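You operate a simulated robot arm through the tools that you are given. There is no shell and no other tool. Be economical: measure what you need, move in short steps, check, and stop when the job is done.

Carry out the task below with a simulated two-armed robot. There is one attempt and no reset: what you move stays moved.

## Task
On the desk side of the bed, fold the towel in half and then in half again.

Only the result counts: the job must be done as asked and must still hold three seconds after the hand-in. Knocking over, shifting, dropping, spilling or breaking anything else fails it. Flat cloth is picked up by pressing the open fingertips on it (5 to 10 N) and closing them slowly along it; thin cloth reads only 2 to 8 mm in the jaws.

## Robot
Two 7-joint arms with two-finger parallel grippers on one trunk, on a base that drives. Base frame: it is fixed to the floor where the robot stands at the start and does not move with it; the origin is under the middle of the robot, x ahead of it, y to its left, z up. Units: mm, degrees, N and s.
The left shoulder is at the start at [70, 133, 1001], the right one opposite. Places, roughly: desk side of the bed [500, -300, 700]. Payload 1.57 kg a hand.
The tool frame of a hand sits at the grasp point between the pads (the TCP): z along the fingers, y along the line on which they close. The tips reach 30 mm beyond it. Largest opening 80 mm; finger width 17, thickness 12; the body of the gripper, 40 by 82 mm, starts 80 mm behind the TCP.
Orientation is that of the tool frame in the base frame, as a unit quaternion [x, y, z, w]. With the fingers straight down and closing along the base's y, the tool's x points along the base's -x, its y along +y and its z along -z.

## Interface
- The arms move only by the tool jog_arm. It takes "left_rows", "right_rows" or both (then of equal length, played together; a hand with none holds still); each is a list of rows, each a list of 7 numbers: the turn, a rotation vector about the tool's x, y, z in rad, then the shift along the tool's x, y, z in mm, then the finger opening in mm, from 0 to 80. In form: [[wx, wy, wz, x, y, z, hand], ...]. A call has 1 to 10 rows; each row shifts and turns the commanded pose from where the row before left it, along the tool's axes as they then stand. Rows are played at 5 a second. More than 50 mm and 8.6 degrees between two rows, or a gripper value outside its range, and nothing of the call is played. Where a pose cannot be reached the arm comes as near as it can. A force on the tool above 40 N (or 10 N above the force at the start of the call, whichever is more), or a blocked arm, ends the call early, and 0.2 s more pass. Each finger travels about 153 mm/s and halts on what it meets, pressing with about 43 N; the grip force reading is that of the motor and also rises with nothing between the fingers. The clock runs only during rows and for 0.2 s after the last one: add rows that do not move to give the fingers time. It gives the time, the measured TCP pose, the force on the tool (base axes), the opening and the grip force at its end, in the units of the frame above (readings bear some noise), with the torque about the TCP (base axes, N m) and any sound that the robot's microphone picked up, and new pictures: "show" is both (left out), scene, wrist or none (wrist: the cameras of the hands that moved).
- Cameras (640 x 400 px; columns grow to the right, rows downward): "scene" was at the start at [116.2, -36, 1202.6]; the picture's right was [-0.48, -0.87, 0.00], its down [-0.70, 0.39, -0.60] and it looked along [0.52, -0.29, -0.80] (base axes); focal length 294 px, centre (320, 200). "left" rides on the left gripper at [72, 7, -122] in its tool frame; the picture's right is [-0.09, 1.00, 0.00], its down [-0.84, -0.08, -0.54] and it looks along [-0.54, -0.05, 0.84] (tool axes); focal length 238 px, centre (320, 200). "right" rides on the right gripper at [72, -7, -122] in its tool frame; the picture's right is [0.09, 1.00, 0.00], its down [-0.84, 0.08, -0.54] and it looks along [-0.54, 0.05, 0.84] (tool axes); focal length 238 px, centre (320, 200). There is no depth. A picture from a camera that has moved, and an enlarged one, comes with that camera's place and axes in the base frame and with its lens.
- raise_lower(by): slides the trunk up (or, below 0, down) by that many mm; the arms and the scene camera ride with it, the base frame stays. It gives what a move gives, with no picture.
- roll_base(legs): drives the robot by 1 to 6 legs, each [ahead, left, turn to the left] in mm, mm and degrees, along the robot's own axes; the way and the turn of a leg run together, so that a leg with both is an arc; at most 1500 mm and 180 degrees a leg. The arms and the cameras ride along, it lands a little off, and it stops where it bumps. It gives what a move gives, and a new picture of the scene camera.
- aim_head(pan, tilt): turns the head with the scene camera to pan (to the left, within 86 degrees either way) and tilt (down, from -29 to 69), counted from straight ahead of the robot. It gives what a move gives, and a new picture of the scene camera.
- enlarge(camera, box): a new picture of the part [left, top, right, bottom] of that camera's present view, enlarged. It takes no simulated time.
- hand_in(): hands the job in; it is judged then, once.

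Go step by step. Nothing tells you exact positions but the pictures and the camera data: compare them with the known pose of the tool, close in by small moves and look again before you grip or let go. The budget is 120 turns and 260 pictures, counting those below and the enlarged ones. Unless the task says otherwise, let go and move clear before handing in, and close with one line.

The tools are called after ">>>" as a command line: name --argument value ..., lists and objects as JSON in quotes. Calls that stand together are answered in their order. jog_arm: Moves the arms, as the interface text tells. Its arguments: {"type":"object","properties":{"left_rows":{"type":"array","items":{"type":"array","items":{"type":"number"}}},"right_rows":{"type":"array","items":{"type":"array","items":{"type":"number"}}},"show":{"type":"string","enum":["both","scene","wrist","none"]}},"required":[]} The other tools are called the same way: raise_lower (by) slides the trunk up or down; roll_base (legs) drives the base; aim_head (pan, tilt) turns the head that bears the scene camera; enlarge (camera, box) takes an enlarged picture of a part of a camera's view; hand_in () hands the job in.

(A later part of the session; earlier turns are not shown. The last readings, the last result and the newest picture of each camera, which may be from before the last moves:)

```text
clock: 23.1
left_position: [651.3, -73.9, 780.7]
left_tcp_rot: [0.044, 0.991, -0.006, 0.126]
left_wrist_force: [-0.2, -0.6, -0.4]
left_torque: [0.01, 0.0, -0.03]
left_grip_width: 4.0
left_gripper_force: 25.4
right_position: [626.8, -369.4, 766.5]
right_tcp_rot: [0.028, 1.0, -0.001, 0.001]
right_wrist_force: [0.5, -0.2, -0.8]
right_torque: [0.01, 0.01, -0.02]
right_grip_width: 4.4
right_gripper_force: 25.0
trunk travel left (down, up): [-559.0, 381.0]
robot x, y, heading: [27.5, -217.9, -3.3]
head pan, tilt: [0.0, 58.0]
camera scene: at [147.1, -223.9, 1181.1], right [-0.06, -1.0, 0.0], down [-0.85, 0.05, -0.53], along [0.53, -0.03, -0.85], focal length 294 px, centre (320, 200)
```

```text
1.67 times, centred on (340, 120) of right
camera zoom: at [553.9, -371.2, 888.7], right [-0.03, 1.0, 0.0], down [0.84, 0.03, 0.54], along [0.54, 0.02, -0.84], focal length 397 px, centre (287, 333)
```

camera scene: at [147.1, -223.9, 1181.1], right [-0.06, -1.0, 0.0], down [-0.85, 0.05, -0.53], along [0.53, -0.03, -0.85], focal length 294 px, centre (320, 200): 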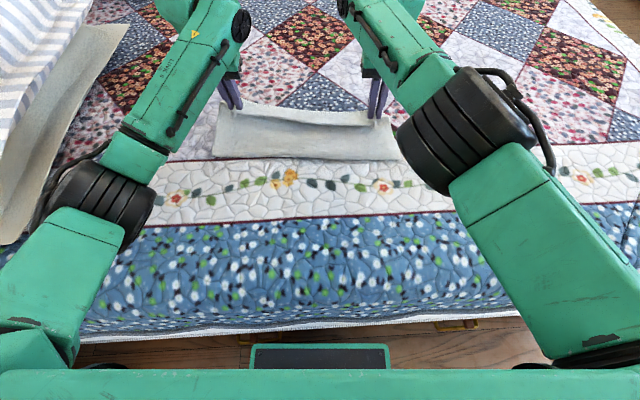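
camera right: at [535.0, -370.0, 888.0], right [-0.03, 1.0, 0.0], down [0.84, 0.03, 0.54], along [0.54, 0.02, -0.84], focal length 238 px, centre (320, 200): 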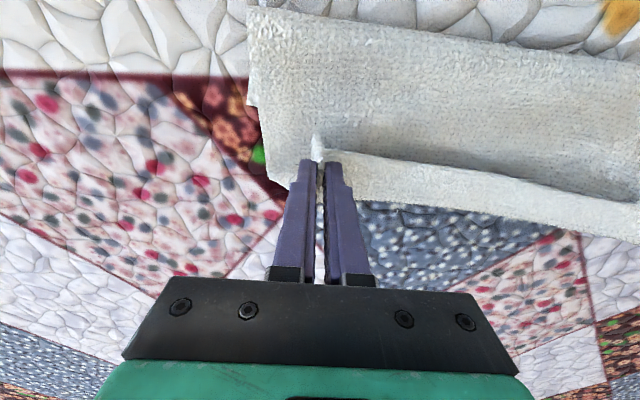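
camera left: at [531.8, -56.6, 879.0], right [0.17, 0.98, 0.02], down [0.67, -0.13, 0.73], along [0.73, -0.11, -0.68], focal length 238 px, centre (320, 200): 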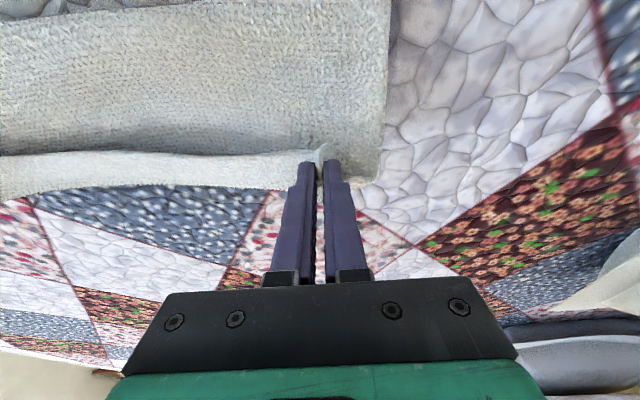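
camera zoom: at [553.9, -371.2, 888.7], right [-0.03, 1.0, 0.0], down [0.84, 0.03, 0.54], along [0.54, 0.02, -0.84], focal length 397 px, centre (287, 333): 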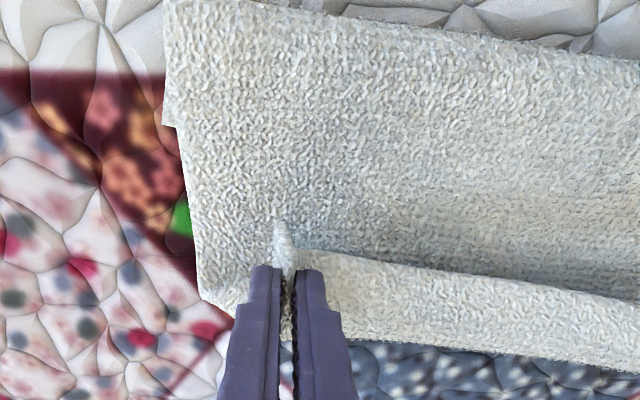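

Now it's clear. The hands carried the edge too far, and a narrow hem flap points back at me while the bottom far edge lies near x 575 (right) and 595 (left). I'll bring the hands back up over the fold line with the left hand upright again, so the bottom layer relaxes.

>>> jog_arm --left_rows '[[0, 0.13, 0, 0, 0, -12, 0], [0, 0.13, 0, 4, 0, -12, 0], [0, 0, 0, 25, 0, -8, 0], [0, 0, 0, 25, 0, -8, 0], [0, 0, 0, 25, 0, -8, 0], [0, 0, 0, 25, 0, -8, 0], [0, 0, 0, 25, 0, -4, 0], [0, 0, 0, 25, 0, 0, 0], [0, 0, 0, 0, 0, 0, 0]]' --right_rows '[[0, 0, 0, 0, 0, -18, 0], [0, 0, 0, 4, 0, -18, 0], [0, 0, 0, 25, 0, -10, 0], [0, 0, 0, 25, 0, -10, 0], [0, 0, 0, 25, 0, -8, 0], [0, 0, 0, 25, 0, -8, 0], [0, 0, 0, 25, 0, -4, 0], [0, 0, 0, 25, 0, 0, 0], [0, 0, 0, 0, 0, 0, 0]]'

```text
clock: 25.1
left_position: [494.5, -65.2, 840.8]
left_tcp_rot: [0.044, 0.999, -0.005, -0.001]
left_wrist_force: [15.8, -33.1, -4.9]
left_torque: [-1.04, -0.49, 0.01]
left_grip_width: 5.2
left_gripper_force: 25.6
right_position: [622.9, -364.7, 801.5]
right_tcp_rot: [0.026, 1.0, 0.005, -0.001]
right_wrist_force: [-15.7, 32.8, 4.9]
right_torque: [1.09, 0.46, 0.37]
right_grip_width: 5.4
right_gripper_force: 25.7
right hand out of reach, approached as far as the arm can: row 3, 4, 5, 6, 7, 8
trunk travel left (down, up): [-559.0, 381.0]
robot x, y, heading: [29.8, -214.8, -3.7]
head pan, tilt: [0.0, 58.0]
camera scene: at [148.3, -224.1, 1180.9], right [-0.06, -1.0, 0.0], down [-0.85, 0.05, -0.53], along [0.53, -0.03, -0.85], focal length 294 px, centre (320, 200)
camera right: at [550.7, -367.9, 924.3], right [-0.04, 1.0, 0.01], down [0.84, 0.03, 0.54], along [0.54, 0.03, -0.84], focal length 238 px, centre (320, 200)
camera left: at [422.6, -49.7, 962.2], right [0.18, 0.98, -0.01], down [0.83, -0.15, 0.54], along [0.53, -0.11, -0.84], focal length 238 px, centre (320, 200)
```

scene: 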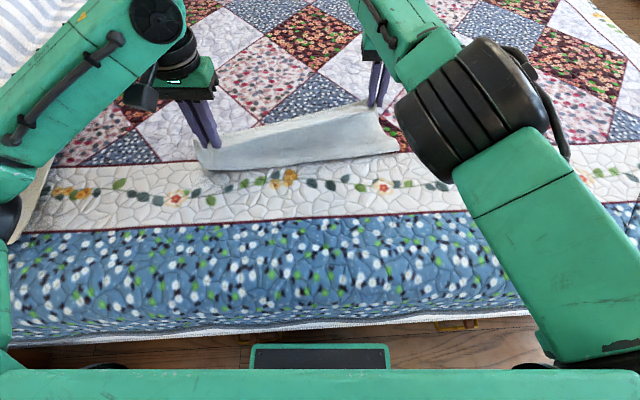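
right: 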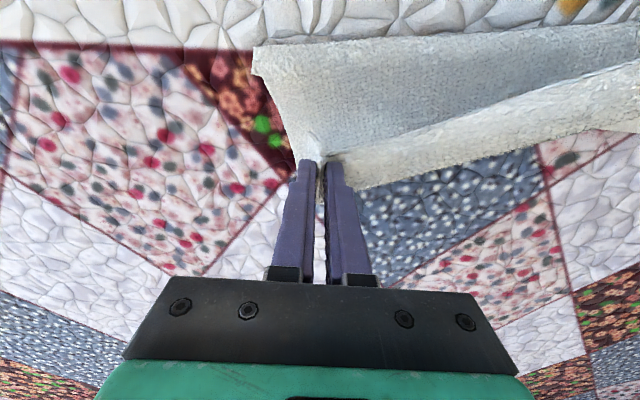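
left: 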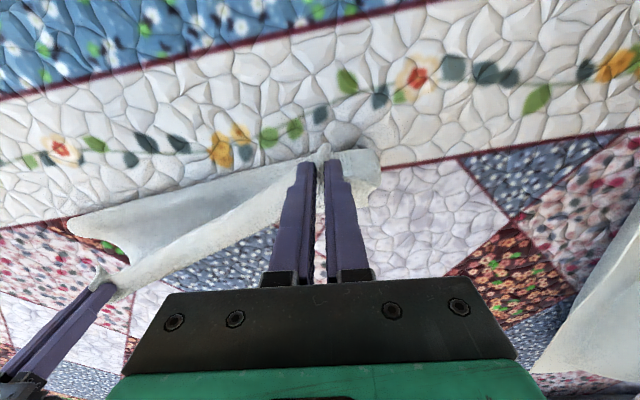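

The right arm refused to come back and the cloth is taut. I'll return the left hand forward to slacken it and try the right with small moves.

>>> jog_arm --left_rows '[[0, 0, 0, -25, 0, 3, 0], [0, 0, 0, -25, 0, 4, 0], [0, 0, 0, -25, 0, 5, 0], [0, 0, 0, -25, 0, 6, 0], [0, 0, 0, -20, 0, 8, 0]]' --right_rows '[[0, 0, 0, 0, 0, 0, 0], [0, 0, 0, 0, 0, 0, 0], [0, 0, 0, 5, 0, 0, 0], [0, 0, 0, 5, 0, 0, 0], [0, 0, 0, 5, 0, 0, 0]]' --show "scene"

```text
clock: 26.3
left_position: [614.2, -69.4, 813.6]
left_tcp_rot: [0.044, 0.999, 0.001, -0.005]
left_wrist_force: [0.1, -1.3, -0.6]
left_torque: [-0.02, 0.01, -0.01]
left_grip_width: 4.4
left_gripper_force: 24.9
right_position: [624.2, -369.3, 801.5]
right_tcp_rot: [0.03, 1.0, -0.002, 0.0]
right_wrist_force: [-0.6, 1.1, -0.4]
right_torque: [0.02, -0.01, 0.0]
right_grip_width: 4.4
right_gripper_force: 24.3
right hand out of reach, approached as far as the arm can: row 3, 4, 5
trunk travel left (down, up): [-559.0, 381.0]
robot x, y, heading: [24.9, -213.1, -3.3]
head pan, tilt: [0.0, 58.0]
camera scene: at [148.4, -224.2, 1180.9], right [-0.06, -1.0, 0.0], down [-0.85, 0.05, -0.53], along [0.53, -0.03, -0.85], focal length 294 px, centre (320, 200)
```

scene: 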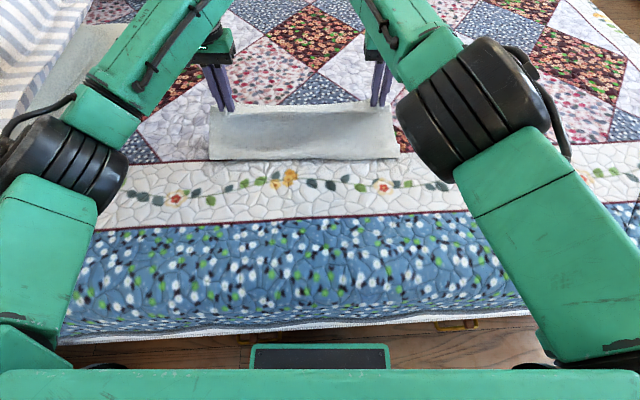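

The right arm still moves vertically, so I'll use the base to bring both hands back about 70 mm.

>>> roll_base --legs '[[-70, 0, 0]]'

>>> enlarge --camera "right" --box '[0, 0, 640, 400]'

>>> enlarge --camera "left" --box '[0, 0, 640, 400]'

```text
clock: 27.3
left_position: [543.6, -66.6, 814.5]
left_tcp_rot: [0.043, 0.999, 0.001, -0.004]
left_wrist_force: [0.0, -0.2, -0.1]
left_torque: [-0.02, -0.05, 0.0]
left_grip_width: 4.1
left_gripper_force: 25.4
right_position: [553.3, -364.9, 801.9]
right_tcp_rot: [0.029, 1.0, -0.001, 0.001]
right_wrist_force: [0.0, 0.3, -0.1]
right_torque: [0.0, -0.03, -0.02]
right_grip_width: 4.5
right_gripper_force: 25.6
trunk travel left (down, up): [-559.0, 381.0]
robot x, y, heading: [-40.7, -210.6, -3.7]
head pan, tilt: [0.0, 58.0]
camera scene: at [77.8, -219.7, 1181.0], right [-0.06, -1.0, 0.0], down [-0.85, 0.05, -0.53], along [0.53, -0.03, -0.85], focal length 294 px, centre (320, 200)
```

scene: 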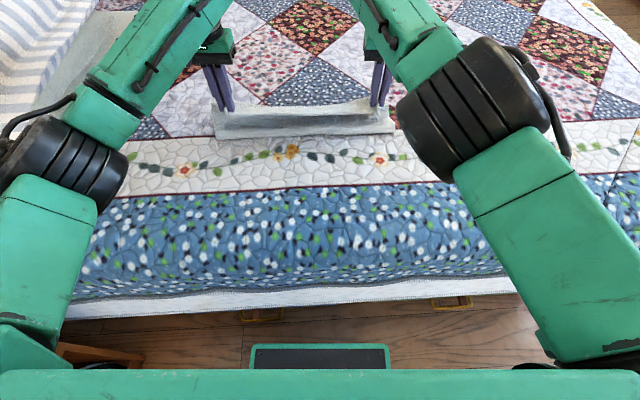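

```text
1.00 times, centred on (320, 200) of right (not enlarged: the box is as wide or as high as the picture)
camera zoom: at [480.7, -366.4, 925.2], right [-0.03, 1.0, 0.0], down [0.84, 0.03, 0.54], along [0.54, 0.02, -0.84], focal length 238 px, centre (320, 200)
```

zoom: 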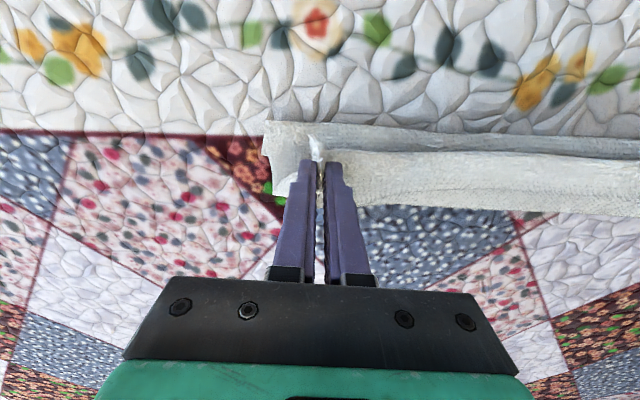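

```text
1.00 times, centred on (320, 200) of left (not enlarged: the box is as wide or as high as the picture)
camera zoom: at [472.3, -52.4, 935.7], right [0.18, 0.98, 0.0], down [0.83, -0.15, 0.54], along [0.53, -0.1, -0.84], focal length 238 px, centre (320, 200)
```

zoom: 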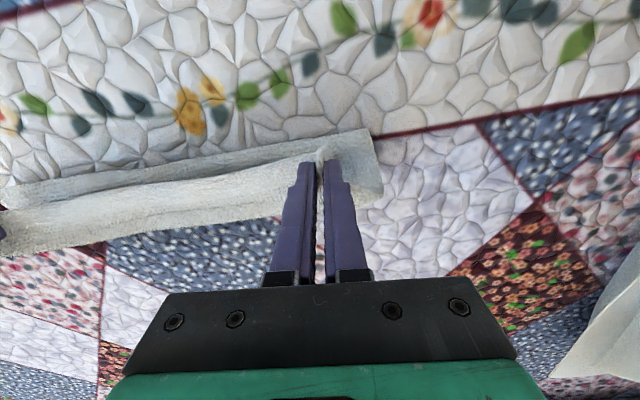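

I need to settle which layer that strip is, so I'll zoom in on all three views.

>>> enlarge --camera "scene" --box '[200, 80, 420, 180]'

>>> enlarge --camera "right" --box '[220, 90, 460, 240]'

>>> enlarge --camera "left" --box '[200, 90, 440, 240]'

```text
2.91 times, centred on (310, 130) of scene
camera zoom: at [77.8, -219.7, 1181.0], right [-0.06, -1.0, 0.0], down [-0.85, 0.05, -0.53], along [0.53, -0.03, -0.85], focal length 855 px, centre (349, 404)
```

zoom: 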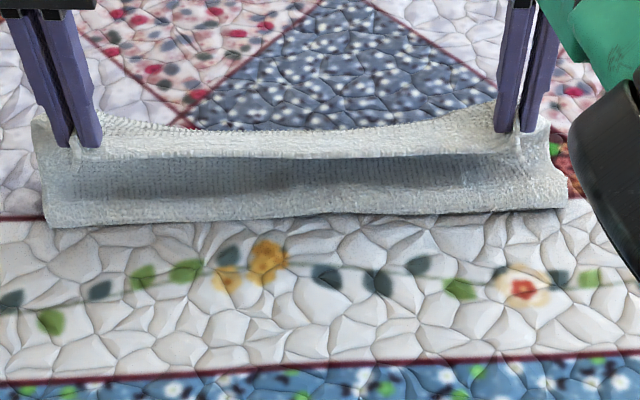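

```text
2.67 times, centred on (340, 165) of right
camera zoom: at [480.7, -366.4, 925.2], right [-0.03, 1.0, 0.0], down [0.84, 0.03, 0.54], along [0.54, 0.02, -0.84], focal length 636 px, centre (267, 293)
```

zoom: 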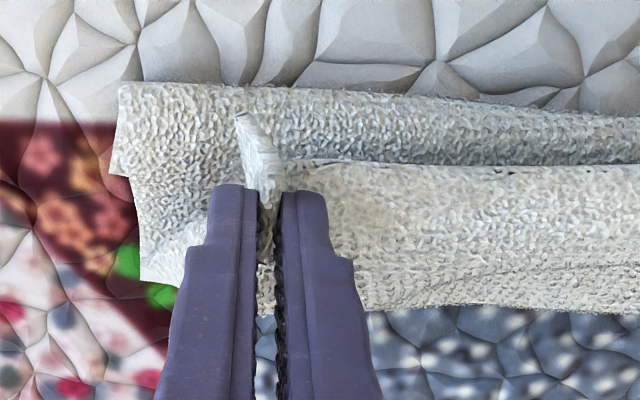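

```text
2.67 times, centred on (320, 165) of left
camera zoom: at [472.3, -52.4, 935.7], right [0.18, 0.98, 0.0], down [0.83, -0.15, 0.54], along [0.53, -0.1, -0.84], focal length 636 px, centre (320, 293)
```

zoom: 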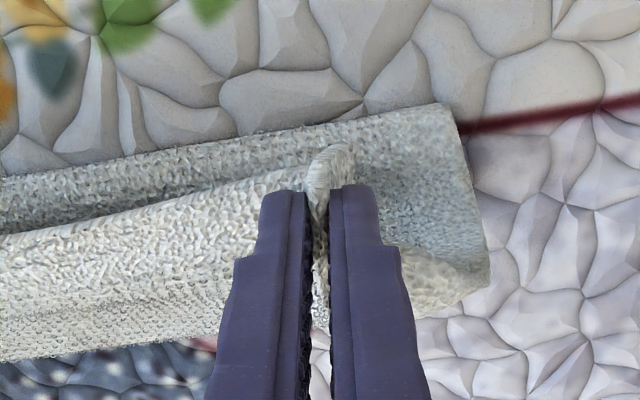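

The near hem still points back at me, so the towel has rolled into a Z instead of folding over. I'll pull the hands back towards me to unroll it flat, testing the right arm first.

>>> jog_arm --left_rows '[[0, 0, 0, 10, 0, 0, 0], [0, 0, 0, 10, 0, 0, 0], [0, 0, 0, 0, 0, 0, 0]]' --right_rows '[[0, 0, 0, 10, -3, 0, 0], [0, 0, 0, 10, -3, 0, 0], [0, 0, 0, 0, 0, 0, 0]]' --show "none"

```text
clock: 28.1
left_position: [524.1, -64.1, 814.1]
left_tcp_rot: [0.043, 0.999, -0.001, -0.004]
left_wrist_force: [0.4, -1.4, -0.3]
left_torque: [-0.04, -0.02, 0.05]
left_grip_width: 4.6
left_gripper_force: 24.9
right_position: [553.6, -364.1, 801.5]
right_tcp_rot: [0.028, 1.0, -0.001, 0.001]
right_wrist_force: [-0.2, 1.0, -0.8]
right_torque: [0.02, 0.02, -0.02]
right_grip_width: 4.4
right_gripper_force: 25.4
right hand out of reach, approached as far as the arm can: row 1, 2
trunk travel left (down, up): [-559.0, 381.0]
robot x, y, heading: [-43.3, -210.3, -3.6]
head pan, tilt: [0.0, 58.0]
```

>>> jog_arm --right_rows '[[0, 0, 0, 0, 8, 0, 0], [0, 0, 0, 0, -8, 0, 0], [0, 0, 0.1, 0, 0, 0, 0], [0, 0, -0.1, 0, 0, 0, 0], [0.1, 0, 0, 0, 0, 0, 0], [-0.1, 0, 0, 0, 0, 0, 0], [0, 0.1, 0, 0, 0, 0, 0], [0, -0.1, 0, 0, 0, 0, 0], [0, 0, 0, -5, 0, 0, 0], [0, 0, 0, 0, 0, 0, 0]]' --show "none"

```text
clock: 30.3
left_position: [524.4, -64.4, 814.0]
left_tcp_rot: [0.045, 0.999, 0.0, -0.003]
left_wrist_force: [1.2, -12.6, -0.1]
left_torque: [-0.4, -0.04, -0.04]
left_grip_width: 4.2
left_gripper_force: 25.1
right_position: [543.9, -380.0, 811.3]
right_tcp_rot: [0.035, 0.999, 0.005, -0.04]
right_wrist_force: [-0.9, 13.3, -0.2]
right_torque: [0.38, -0.01, 0.08]
right_grip_width: 4.8
right_gripper_force: 25.6
right hand out of reach, approached as far as the arm can: row 7, 8, 9
trunk travel left (down, up): [-559.0, 381.0]
robot x, y, heading: [-44.5, -209.8, -3.4]
head pan, tilt: [0.0, 58.0]
```

>>> jog_arm --right_rows '[[0, 0, 0, 5, 4, 0, 0], [0, 0, 0, 10, 4, 0, 0], [0, 0, 0, 10, 4, 0, 0], [0, 0, 0, 0, 0, 0, 0]]' --show "none"

```text
clock: 31.3
left_position: [523.7, -63.4, 814.4]
left_tcp_rot: [0.044, 0.999, 0.0, -0.003]
left_wrist_force: [-0.3, -7.0, -0.3]
left_torque: [-0.2, 0.01, -0.04]
left_grip_width: 4.5
left_gripper_force: 24.8
right_position: [535.9, -375.5, 804.5]
right_tcp_rot: [0.03, 0.998, 0.001, -0.05]
right_wrist_force: [0.4, 8.8, 0.1]
right_torque: [0.22, 0.0, 0.01]
right_grip_width: 4.7
right_gripper_force: 24.7
right hand out of reach, approached as far as the arm can: row 2, 3
trunk travel left (down, up): [-559.0, 381.0]
robot x, y, heading: [-41.2, -210.1, -3.5]
head pan, tilt: [0.0, 58.0]
```

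>>> jog_arm --right_rows '[[0, 0, 0, 8, 4, -5, 0], [0, 0.06, 0, 10, 2, 0, 0], [0, 0.06, 0, 10, 0, 0, 0], [0, 0.06, 0, 10, 0, 0, 0], [0, 0.06, 0, 10, 0, 0, 0], [0, 0, 0, 0, 0, 0, 0]]' --show "scene"

```text
clock: 32.7
left_position: [524.7, -64.9, 812.9]
left_tcp_rot: [0.044, 0.999, 0.0, -0.005]
left_wrist_force: [-0.5, -1.0, -0.8]
left_torque: [-0.03, -0.01, -0.04]
left_grip_width: 3.9
left_gripper_force: 25.1
right_position: [496.7, -364.3, 816.3]
right_tcp_rot: [0.023, 0.989, 0.003, -0.148]
right_wrist_force: [1.2, 0.4, 0.9]
right_torque: [-0.02, 0.0, 0.01]
right_grip_width: 4.6
right_gripper_force: 24.9
right hand out of reach, approached as far as the arm can: row 1, 5
trunk travel left (down, up): [-559.0, 381.0]
robot x, y, heading: [-42.4, -214.4, -3.4]
head pan, tilt: [0.0, 58.0]
camera scene: at [78.6, -219.8, 1180.9], right [-0.06, -1.0, 0.0], down [-0.85, 0.05, -0.53], along [0.53, -0.03, -0.85], focal length 294 px, centre (320, 200)
```

scene: 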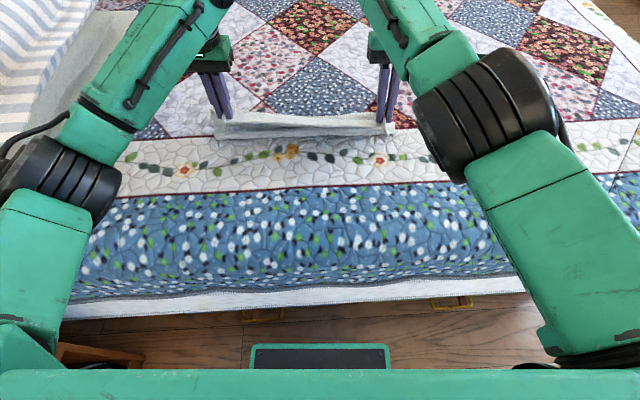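

Tilting the tips towards me frees the right arm, so I'll keep going and pull both hands back together.

>>> jog_arm --left_rows '[[0, 0, 0, 24, 0, 0, 0], [0, 0, 0, 20, 0, 0, 0], [0, 0, 0, 15, 0, 0, 0], [0, 0, 0, 15, 0, 0, 0], [0, 0, 0, 15, 0, 0, 0], [0, 0, 0, 0, 0, 0, 0]]' --right_rows '[[0, 0.02, 0, 14, 0, 4.4, 0], [0, 0.02, 0, 14, 0, 4.4, 0], [0, 0.02, 0, 14, 0, 4.4, 0], [0, 0.02, 0, 14, 0, 4.4, 0], [0, 0.02, 0, 14, 0, 4.4, 0], [0, 0, 0, 0, 0, 0, 0]]' --show "scene"

```text
clock: 34.1
left_position: [435.6, -56.3, 814.6]
left_tcp_rot: [0.043, 0.999, 0.0, -0.004]
left_wrist_force: [-0.5, -0.1, 0.2]
left_torque: [-0.04, -0.01, 0.01]
left_grip_width: 4.3
left_gripper_force: 25.0
right_position: [468.8, -357.9, 812.9]
right_tcp_rot: [0.025, 0.977, 0.004, -0.212]
right_wrist_force: [0.4, 0.1, -0.8]
right_torque: [-0.01, -0.04, 0.04]
right_grip_width: 4.6
right_gripper_force: 24.9
right hand out of reach, approached as far as the arm can: row 2, 3, 4, 5
trunk travel left (down, up): [-559.0, 381.0]
robot x, y, heading: [-41.6, -212.6, -3.7]
head pan, tilt: [0.0, 58.0]
camera scene: at [78.6, -219.7, 1180.9], right [-0.06, -1.0, 0.0], down [-0.85, 0.05, -0.53], along [0.53, -0.03, -0.85], focal length 294 px, centre (320, 200)
```

scene: 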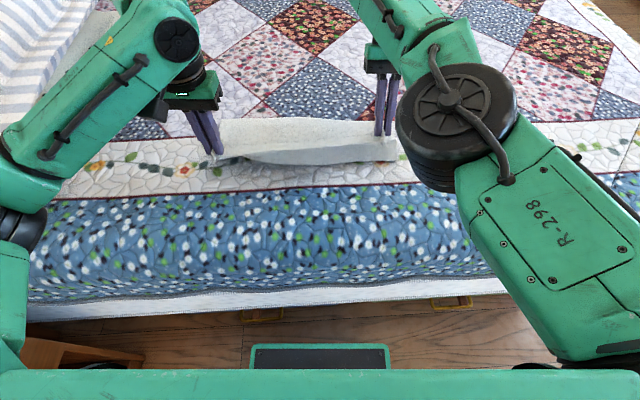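

>>> jog_arm --right_rows '[[0, 0.08, 0, 12, 0, 4, 0], [0, 0.08, 0, 12, 0, 4, 0], [0, 0.08, 0, 12, 0, 4, 0], [0, 0.08, 0, 12, 0, 4, 0], [0, 0, 0, 12, 0, 4, 0], [0, 0, 0, 12, 0, 4, 0], [0, 0, 0, 12, 0, 4, 0], [0, 0, 0, 0, 0, 0, 0]]' --show "scene"

```text
clock: 35.9
left_position: [435.3, -56.8, 814.3]
left_tcp_rot: [0.044, 0.999, 0.001, -0.005]
left_wrist_force: [-2.0, -5.1, 0.6]
left_torque: [-0.18, 0.02, -0.05]
left_grip_width: 4.0
left_gripper_force: 24.9
right_position: [386.4, -358.3, 837.1]
right_tcp_rot: [0.027, 0.928, 0.01, -0.37]
right_wrist_force: [1.4, 5.7, -0.4]
right_torque: [0.14, -0.05, -0.09]
right_grip_width: 4.4
right_gripper_force: 25.4
right hand out of reach, approached as far as the arm can: row 2, 3, 5, 6
trunk travel left (down, up): [-559.0, 381.0]
robot x, y, heading: [-39.5, -214.7, -3.5]
head pan, tilt: [0.0, 58.0]
camera scene: at [78.9, -219.4, 1180.9], right [-0.06, -1.0, 0.0], down [-0.85, 0.05, -0.53], along [0.53, -0.03, -0.85], focal length 294 px, centre (320, 200)
```

scene: 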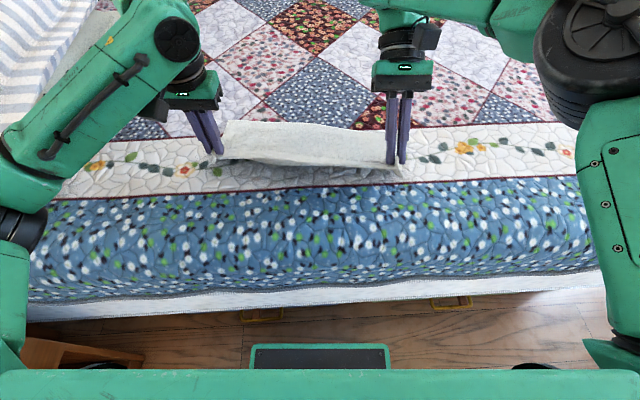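

Now the right arm is in a freer posture. I'll bring its fingers upright again while the left hand finishes pulling back.

>>> jog_arm --left_rows '[[0, 0, 0, 9, 0, 2, 0], [0, 0, 0, 9, 0, 2, 0], [0, 0, 0, 9, 0, 2, 0], [0, 0, 0, 9, 0, 2, 0], [0, 0, 0, 9, 0, 2, 0], [0, 0, 0, 6, 0, 2, 0], [0, 0, 0, 0, 0, 0, 0]]' --right_rows '[[0, -0.12, 0, 0, 0, 4, 0], [0, -0.12, 0, 0, 0, 4, 0], [0, -0.12, 0, 0, 0, 4, 0], [0, -0.12, 0, 0, 0, 4, 0], [0, -0.12, 0, 0, 0, 4, 0], [0, -0.12, 0, 0, 0, 4, 0], [0, 0, 0, 0, 0, 0, 0]]'

```text
clock: 37.5
left_position: [384.7, -52.1, 803.1]
left_tcp_rot: [0.043, 0.999, -0.001, -0.004]
left_wrist_force: [0.5, -2.3, 0.1]
left_torque: [-0.12, 0.02, 0.0]
left_grip_width: 4.3
left_gripper_force: 25.0
right_position: [374.8, -356.9, 816.1]
right_tcp_rot: [0.03, 0.999, -0.001, -0.019]
right_wrist_force: [-0.6, 2.9, -0.3]
right_torque: [0.07, 0.02, 0.0]
right_grip_width: 4.4
right_gripper_force: 24.8
trunk travel left (down, up): [-559.0, 381.0]
robot x, y, heading: [-41.9, -209.6, -3.6]
head pan, tilt: [0.0, 58.0]
camera scene: at [78.8, -219.5, 1180.9], right [-0.06, -1.0, 0.0], down [-0.85, 0.05, -0.53], along [0.53, -0.03, -0.85], focal length 294 px, centre (320, 200)
camera right: at [306.7, -359.3, 941.1], right [-0.03, 1.0, 0.0], down [0.86, 0.03, 0.51], along [0.51, 0.02, -0.86], focal length 238 px, centre (320, 200)
camera left: at [313.6, -38.3, 924.2], right [0.18, 0.98, 0.0], down [0.83, -0.15, 0.54], along [0.53, -0.1, -0.84], focal length 238 px, centre (320, 200)
```

scene: 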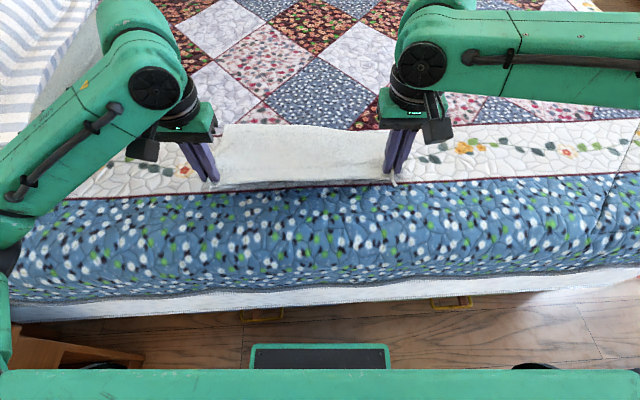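
right: 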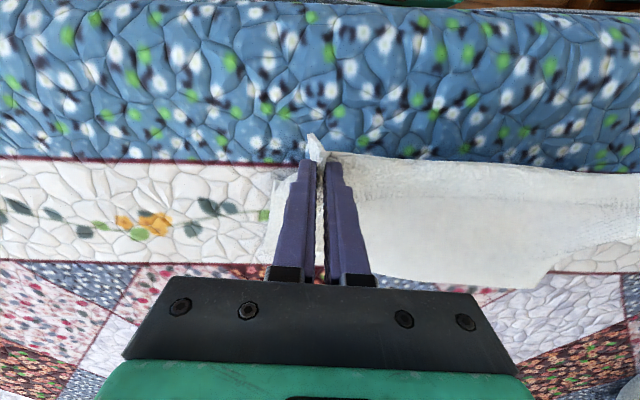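
left: 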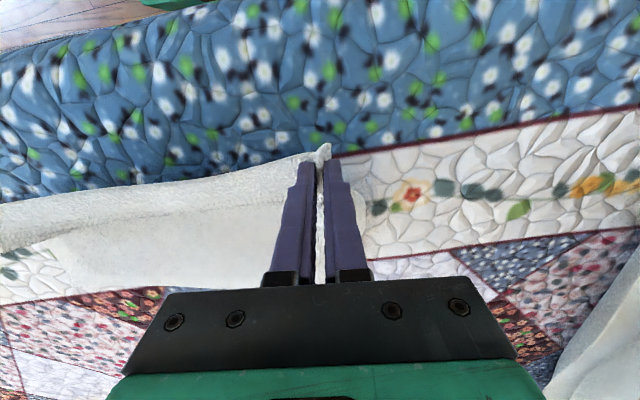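

The towel is unrolled again. I'll lay the near edge back down flat and release it, then fold from the far edge towards me with the fingers tilting forward, which suits the arms.

>>> jog_arm --left_rows '[[0, 0, 0, 3, 2, 20, 0], [0, 0, 0, 3, 2, 20, 0], [0, 0, 0, 2, 2, 15, 0], [0, 0, 0, 0, 2, 10, 0], [0, 0, 0, 0, 0, 0, 0], [0, 0, 0, 0, 0, 0, 20], [0, 0, 0, 0, 0, 0, 50], [0, 0, 0, 0, 0, -25, 50], [0, 0, 0, 0, 0, -35, 50]]' --right_rows '[[0, -0.03, 0, 3, -2, 24, 0], [0, 0, 0, 3, -2, 24, 0], [0, 0, 0, 3, -2, 18, 0], [0, 0, 0, 0, -2, 11, 0], [0, 0, 0, 0, 0, 0, 0], [0, 0, 0, 0, 0, 0, 20], [0, 0, 0, 0, 0, 0, 50], [0, 0, 0, 0, 0, -25, 50], [0, 0, 0, 0, 0, -35, 50]]'

```text
clock: 39.5
left_position: [377.1, -44.7, 798.3]
left_tcp_rot: [0.044, 0.999, 0.0, -0.003]
left_wrist_force: [-0.4, 0.2, 0.4]
left_torque: [-0.04, -0.01, 0.0]
left_grip_width: 49.8
left_gripper_force: 0.0
right_position: [362.3, -365.5, 799.7]
right_tcp_rot: [0.029, 1.0, -0.001, -0.006]
right_wrist_force: [-0.1, 0.1, 0.6]
right_torque: [0.03, 0.0, 0.0]
right_grip_width: 49.9
right_gripper_force: 0.0
trunk travel left (down, up): [-559.0, 381.0]
robot x, y, heading: [-45.1, -215.7, -3.6]
head pan, tilt: [0.0, 58.0]
camera scene: at [77.9, -219.9, 1180.9], right [-0.06, -1.0, 0.0], down [-0.85, 0.05, -0.53], along [0.53, -0.03, -0.85], focal length 294 px, centre (320, 200)
camera right: at [291.8, -367.8, 922.4], right [-0.03, 1.0, 0.0], down [0.85, 0.03, 0.53], along [0.53, 0.02, -0.85], focal length 238 px, centre (320, 200)
camera left: at [305.6, -29.6, 920.5], right [0.18, 0.98, 0.0], down [0.83, -0.15, 0.54], along [0.53, -0.1, -0.84], focal length 238 px, centre (320, 200)
```

scene: 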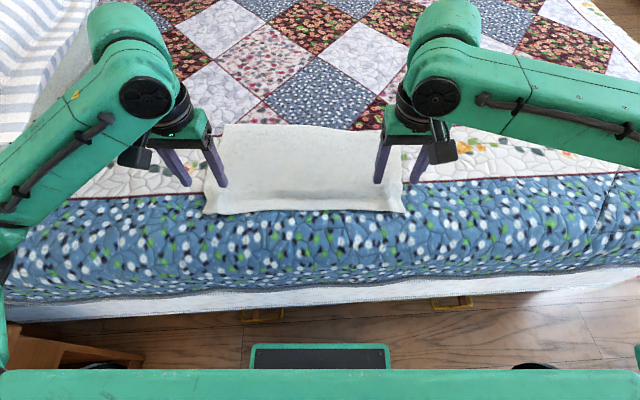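
right: 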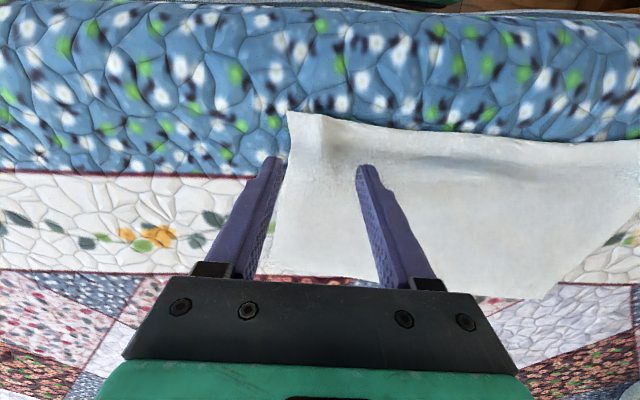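
left: 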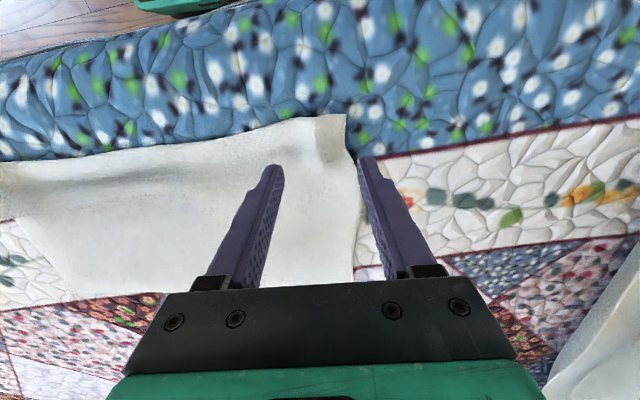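

The towel lies flat again, with corners near [338,-394], [359,-16] and [588,-35]. I'll move the base forward 45 mm and take the hands to the far edge.

>>> roll_base --legs '[[45, 0, 0]]'

>>> jog_arm --left_rows '[[0, 0, 0, -35, -5, 0, 44], [0, 0, 0, -35, -5, 0, 44], [0, 0, 0, -35, -5, 0, 44], [0, 0, 0, -35, -5, 8, 44], [0, 0, 0, -13, -3, 12, 44]]' --right_rows '[[0, 0, 0, -30, 0, 0, 44], [0, 0, 0, -30, 0, 0, 44], [0, 0, 0, -30, 0, 0, 44], [0, 0, 0, -30, 0, 8, 44], [0, 0, 0, -10, 0, 12, 44]]'

```text
clock: 40.4
left_position: [422.0, -45.3, 798.1]
left_tcp_rot: [0.044, 0.999, 0.0, -0.005]
left_wrist_force: [-0.2, -0.5, 0.0]
left_torque: [0.0, 0.03, 0.0]
left_grip_width: 50.3
left_gripper_force: 0.0
right_position: [410.5, -367.2, 799.3]
right_tcp_rot: [0.028, 1.0, -0.001, -0.004]
right_wrist_force: [1.7, 0.0, 0.0]
right_torque: [-0.03, 0.03, 0.01]
right_grip_width: 50.3
right_gripper_force: 0.1
trunk travel left (down, up): [-559.0, 381.0]
robot x, y, heading: [3.3, -215.7, -3.4]
head pan, tilt: [0.0, 58.0]
camera scene: at [123.4, -222.4, 1180.9], right [-0.06, -1.0, 0.0], down [-0.85, 0.05, -0.53], along [0.53, -0.03, -0.85], focal length 294 px, centre (320, 200)
```

scene: 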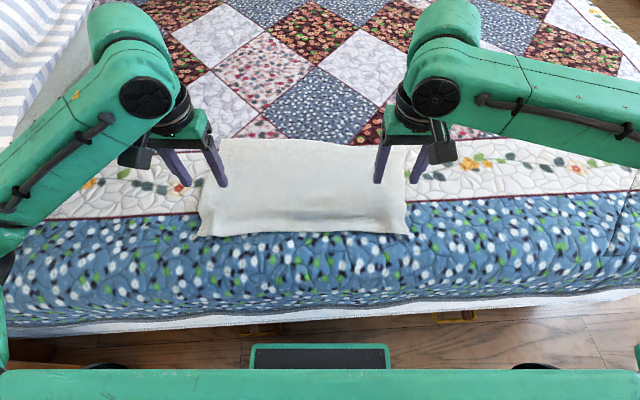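

```text
clock: 41.6
left_position: [571.6, -81.1, 778.3]
left_tcp_rot: [0.043, 0.999, 0.0, -0.004]
left_wrist_force: [0.1, -0.7, 0.5]
left_torque: [-0.02, -0.03, 0.02]
left_grip_width: 43.9
left_gripper_force: 0.1
right_position: [538.1, -374.9, 777.4]
right_tcp_rot: [0.029, 1.0, 0.0, -0.006]
right_wrist_force: [-0.3, 0.2, -0.9]
right_torque: [0.0, 0.01, 0.0]
right_grip_width: 44.0
right_gripper_force: 0.0
trunk travel left (down, up): [-559.0, 381.0]
robot x, y, heading: [2.3, -213.0, -3.3]
head pan, tilt: [0.0, 58.0]
camera scene: at [123.0, -222.5, 1180.9], right [-0.06, -1.0, 0.0], down [-0.85, 0.05, -0.53], along [0.53, -0.03, -0.85], focal length 294 px, centre (320, 200)
camera right: at [466.0, -377.3, 900.9], right [-0.03, 1.0, 0.0], down [0.85, 0.03, 0.53], along [0.53, 0.02, -0.85], focal length 238 px, centre (320, 200)
camera left: at [500.7, -68.3, 900.4], right [0.18, 0.98, 0.0], down [0.83, -0.15, 0.54], along [0.53, -0.1, -0.84], focal length 238 px, centre (320, 200)
```

scene: 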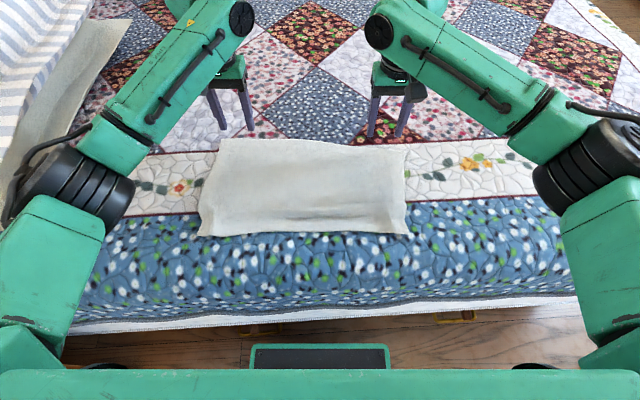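
right: 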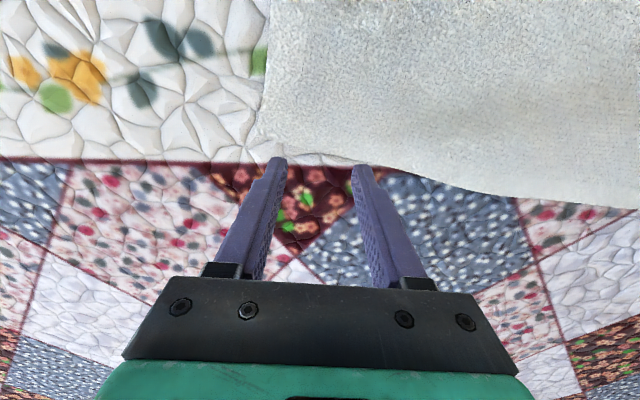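
left: 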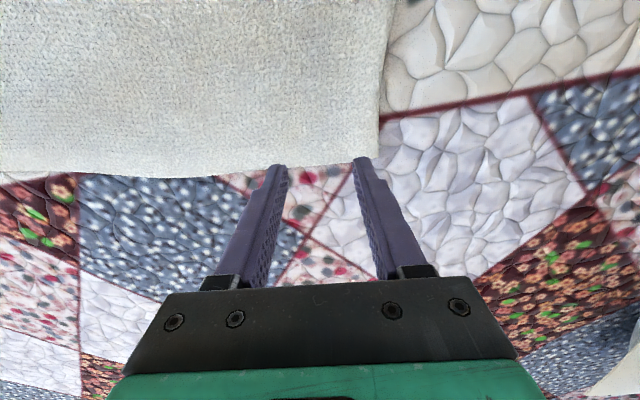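

The far edge runs from about [591,-33] to [540,-431]. I'll centre each hand 10 to 12 mm inside it near the corners and come down close.

>>> jog_arm --left_rows '[[0, 0, 0, -4, 8, 10, 44], [0, 0, 0, 0, 0, 15, 44], [0, 0, 0, 0, 0, 15, 44], [0, 0, 0, 0, 0, 0, 44]]' --right_rows '[[0, 0, 0, 6, -18, 10, 44], [0, 0, 0, 0, 0, 15, 44], [0, 0, 0, 0, 0, 15, 44], [0, 0, 0, 0, 0, 0, 44]]' --show "wrist"

```text
clock: 42.6
left_position: [577.0, -74.2, 737.7]
left_tcp_rot: [0.044, 0.999, -0.001, -0.003]
left_wrist_force: [-0.2, 0.3, -0.3]
left_torque: [0.01, -0.01, -0.01]
left_grip_width: 44.0
left_gripper_force: 0.0
right_position: [528.4, -392.8, 737.6]
right_tcp_rot: [0.03, 1.0, -0.001, -0.004]
right_wrist_force: [-1.2, 0.5, 0.0]
right_torque: [0.01, 0.0, 0.03]
right_grip_width: 44.2
right_gripper_force: 0.2
trunk travel left (down, up): [-559.0, 381.0]
robot x, y, heading: [3.7, -217.6, -3.4]
head pan, tilt: [0.0, 58.0]
camera right: at [458.0, -395.0, 860.4], right [-0.03, 1.0, 0.0], down [0.85, 0.03, 0.53], along [0.53, 0.02, -0.85], focal length 238 px, centre (320, 200)
camera left: at [505.4, -60.5, 858.8], right [0.18, 0.98, 0.0], down [0.83, -0.15, 0.54], along [0.53, -0.1, -0.84], focal length 238 px, centre (320, 200)
```

right: 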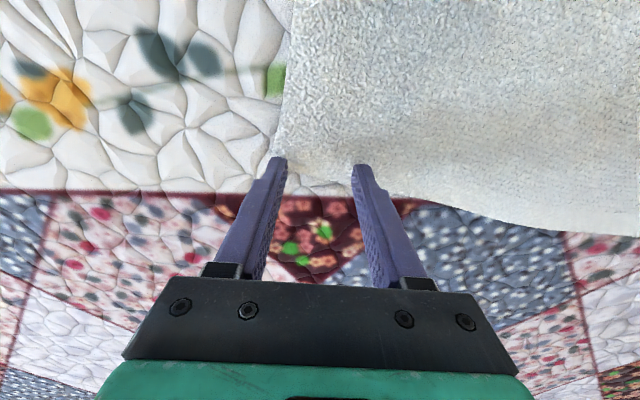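
left: 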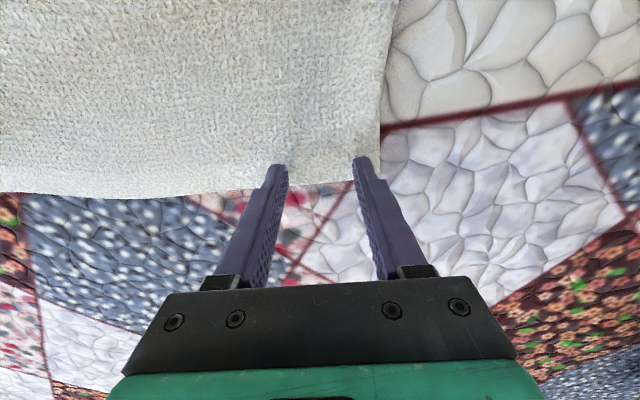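

>>> jog_arm --left_rows '[[0, 0, 0, 0, 0, 2, 44], [0, 0, 0, 0, 0, 2, 44], [0, 0, 0, 0, 0, 1, 44], [0, 0, 0, 0, 0, 0, 44]]' --right_rows '[[0, 0, 0, 0, 8, 1, 44], [0, 0, 0, 0, 0, 2, 44], [0, 0, 0, 0, 0, 2, 44], [0, 0, 0, 0, 0, 0, 44]]' --show "none"

```text
clock: 43.6
left_position: [576.4, -74.1, 733.4]
left_tcp_rot: [0.044, 0.999, 0.0, -0.003]
left_wrist_force: [1.2, -0.5, 5.8]
left_torque: [-0.04, -0.01, -0.02]
left_grip_width: 44.1
left_gripper_force: 0.0
right_position: [530.4, -383.9, 733.4]
right_tcp_rot: [0.028, 1.0, 0.0, -0.003]
right_wrist_force: [4.4, 0.4, 5.3]
right_torque: [0.04, -0.11, -0.04]
right_grip_width: 44.3
right_gripper_force: 0.0
trunk travel left (down, up): [-559.0, 381.0]
robot x, y, heading: [0.2, -212.4, -3.3]
head pan, tilt: [0.0, 58.0]
```

Contact is light, so I'll close slowly while pressing slightly deeper.

>>> jog_arm --left_rows '[[0, 0, 0, 0, 0, 0.8, 44], [0, 0, 0, 0, 0, 0.3, 39], [0, 0, 0, 0, 0, 0.3, 34], [0, 0, 0, 0, 0, 0.2, 29], [0, 0, 0, 0, 0, 0.2, 24], [0, 0, 0, 0, 0, 0.2, 19], [0, 0, 0, 0, 0, 0.2, 14], [0, 0, 0, 0, 0, 0.2, 9], [0, 0, 0, 0, 0, 0, 4], [0, 0, 0, 0, 0, 0, 0]]' --right_rows '[[0, 0, 0, 0, 0, 0.8, 44], [0, 0, 0, 0, 0, 0.3, 39], [0, 0, 0, 0, 0, 0.3, 34], [0, 0, 0, 0, 0, 0.2, 29], [0, 0, 0, 0, 0, 0.2, 24], [0, 0, 0, 0, 0, 0.2, 19], [0, 0, 0, 0, 0, 0.2, 14], [0, 0, 0, 0, 0, 0.2, 9], [0, 0, 0, 0, 0, 0, 4], [0, 0, 0, 0, 0, 0, 0]]' --show "wrist"

```text
clock: 45.8
left_position: [573.4, -74.8, 732.4]
left_tcp_rot: [0.043, 0.999, 0.0, 0.0]
left_wrist_force: [1.0, -3.2, 23.9]
left_torque: [-0.05, -0.04, 0.02]
left_grip_width: 8.6
left_gripper_force: 27.3
right_position: [528.2, -384.1, 733.4]
right_tcp_rot: [0.029, 1.0, -0.001, -0.003]
right_wrist_force: [1.8, 5.4, 8.1]
right_torque: [0.18, -0.03, -0.02]
right_grip_width: 4.4
right_gripper_force: 24.4
trunk travel left (down, up): [-559.0, 381.0]
robot x, y, heading: [1.0, -214.3, -3.3]
head pan, tilt: [0.0, 58.0]
camera right: at [455.8, -387.0, 856.1], right [-0.03, 1.0, 0.0], down [0.84, 0.03, 0.54], along [0.54, 0.02, -0.84], focal length 238 px, centre (320, 200)
camera left: at [501.3, -60.8, 854.4], right [0.18, 0.98, 0.0], down [0.83, -0.15, 0.54], along [0.53, -0.1, -0.84], focal length 238 px, centre (320, 200)
```

right: 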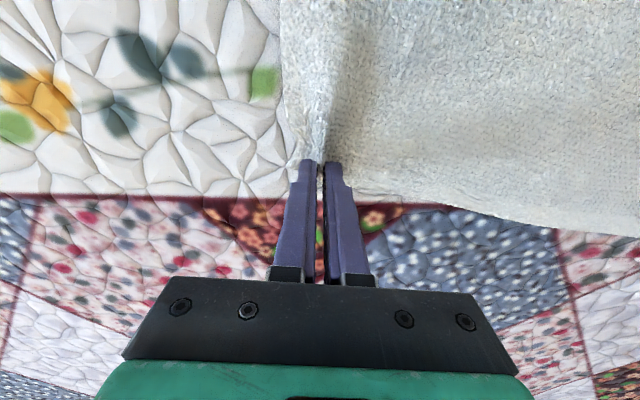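
left: 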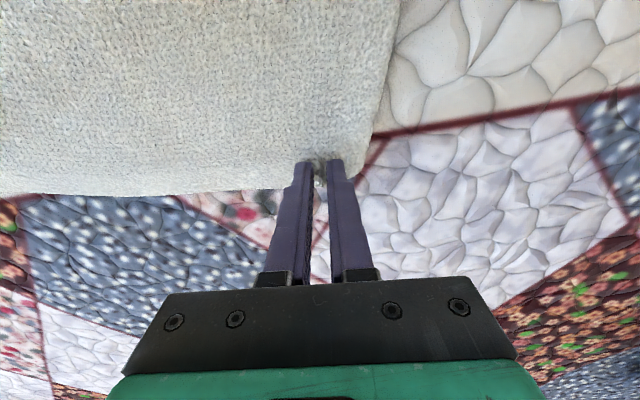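

Both far corners are held. I'll pull gently outward, a bit more on the right, to smooth the leftover wrinkle, and check.

>>> jog_arm --left_rows '[[0, 0, 0, 0, 0, -4, 0], [0, 0, 0, -4, 2, 0, 0], [0, 0, 0, -4, 0, 0, 0], [0, 0, 0, 0, 0, 0, 0]]' --right_rows '[[0, 0, 0, 0, 0, -4, 0], [0, 0, 0, -10, -4, 0, 0], [0, 0, 0, -12, -2, 0, 0], [0, 0, 0, 0, 0, 0, 0]]' --show "scene"

>>> enlarge --camera "scene" --box '[180, 110, 430, 260]'

```text
clock: 46.8
left_position: [583.4, -73.5, 734.4]
left_tcp_rot: [0.044, 0.999, -0.001, -0.004]
left_wrist_force: [-3.6, -12.3, 4.9]
left_torque: [-0.37, 0.16, -0.02]
left_grip_width: 5.6
left_gripper_force: 25.8
right_position: [550.9, -390.5, 735.0]
right_tcp_rot: [0.029, 1.0, -0.001, -0.004]
right_wrist_force: [1.0, 11.5, 1.5]
right_torque: [0.36, 0.01, -0.01]
right_grip_width: 4.1
right_gripper_force: 25.0
trunk travel left (down, up): [-559.0, 381.0]
robot x, y, heading: [0.9, -214.1, -3.5]
head pan, tilt: [0.0, 58.0]
camera scene: at [121.4, -222.6, 1181.0], right [-0.06, -1.0, 0.0], down [-0.85, 0.05, -0.53], along [0.53, -0.03, -0.85], focal length 294 px, centre (320, 200)
```

scene: 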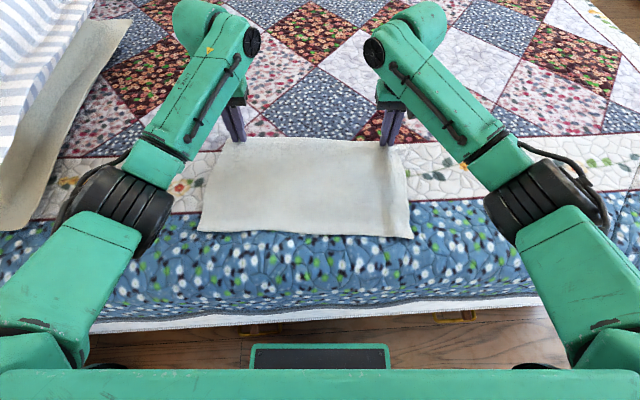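

```text
2.56 times, centred on (305, 185) of scene
camera zoom: at [121.4, -222.6, 1181.0], right [-0.06, -1.0, 0.0], down [-0.85, 0.05, -0.53], along [0.53, -0.03, -0.85], focal length 752 px, centre (358, 238)
```

zoom: 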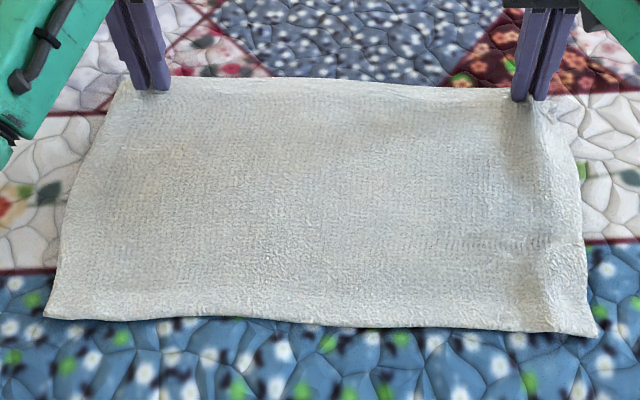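

The towel is smooth and square now. I'll carry the far edge up and back over the mid line, tilting the fingers forward as I go.

>>> jog_arm --left_rows '[[0, -0.1, 0, 3.5, -3, -26.9, 0], [0, -0.1, 0, 7.8, 0, -26, 0], [0, -0.1, 0, 11.9, 0, -24.4, 0], [0, -0.1, 0, 15.6, 0, -22.2, 0], [0, -0.1, 0, 19.1, 0, -19.4, 0], [0, -0.1, 0, 21.9, 0, -16, 0]]' --right_rows '[[0, -0.1, 0, 3.5, 3, -26.9, 0], [0, -0.1, 0, 7.8, 0, -26, 0], [0, -0.1, 0, 11.9, 1, -24.4, 0], [0, -0.1, 0, 15.6, 1, -22.2, 0], [0, -0.1, 0, 19.1, 1, -19.4, 0], [0, -0.1, 0, 21.9, 1, -16, 0]]'

```text
clock: 48.2
left_position: [478.9, -67.1, 842.7]
left_tcp_rot: [0.042, 0.955, -0.013, 0.294]
left_wrist_force: [-1.3, -6.7, -0.5]
left_torque: [-0.21, 0.04, -0.13]
left_grip_width: 4.4
left_gripper_force: 25.3
right_position: [448.6, -380.1, 840.8]
right_tcp_rot: [0.028, 0.956, -0.009, 0.293]
right_wrist_force: [0.2, 6.3, 0.7]
right_torque: [0.2, -0.05, 0.07]
right_grip_width: 3.9
right_gripper_force: 25.1
trunk travel left (down, up): [-559.0, 381.0]
robot x, y, heading: [-0.2, -211.5, -3.1]
head pan, tilt: [0.0, 58.0]
camera scene: at [120.7, -222.2, 1181.2], right [-0.06, -1.0, 0.0], down [-0.85, 0.05, -0.53], along [0.53, -0.03, -0.85], focal length 294 px, centre (320, 200)
camera right: at [319.7, -379.3, 902.0], right [-0.02, 1.0, -0.05], down [0.39, 0.06, 0.92], along [0.92, 0.0, -0.39], focal length 238 px, centre (320, 200)
camera left: at [350.8, -49.0, 901.1], right [0.16, 0.99, 0.05], down [0.38, -0.11, 0.92], along [0.91, -0.13, -0.39], focal length 238 px, centre (320, 200)
```

scene: 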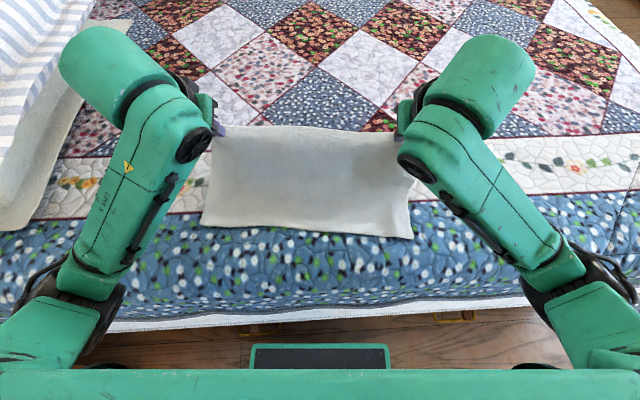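
right: 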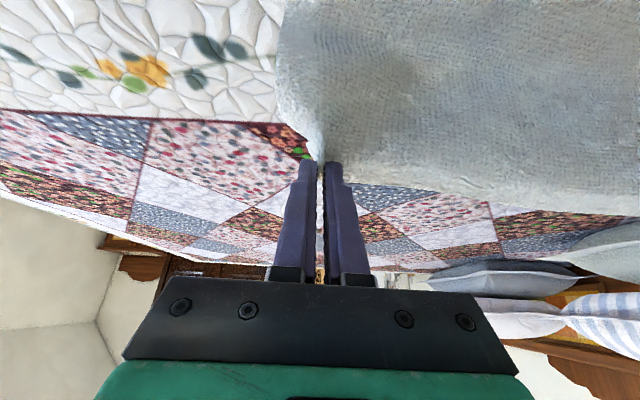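
left: 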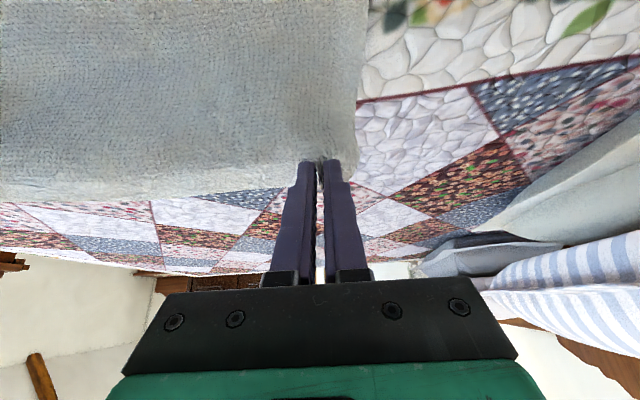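

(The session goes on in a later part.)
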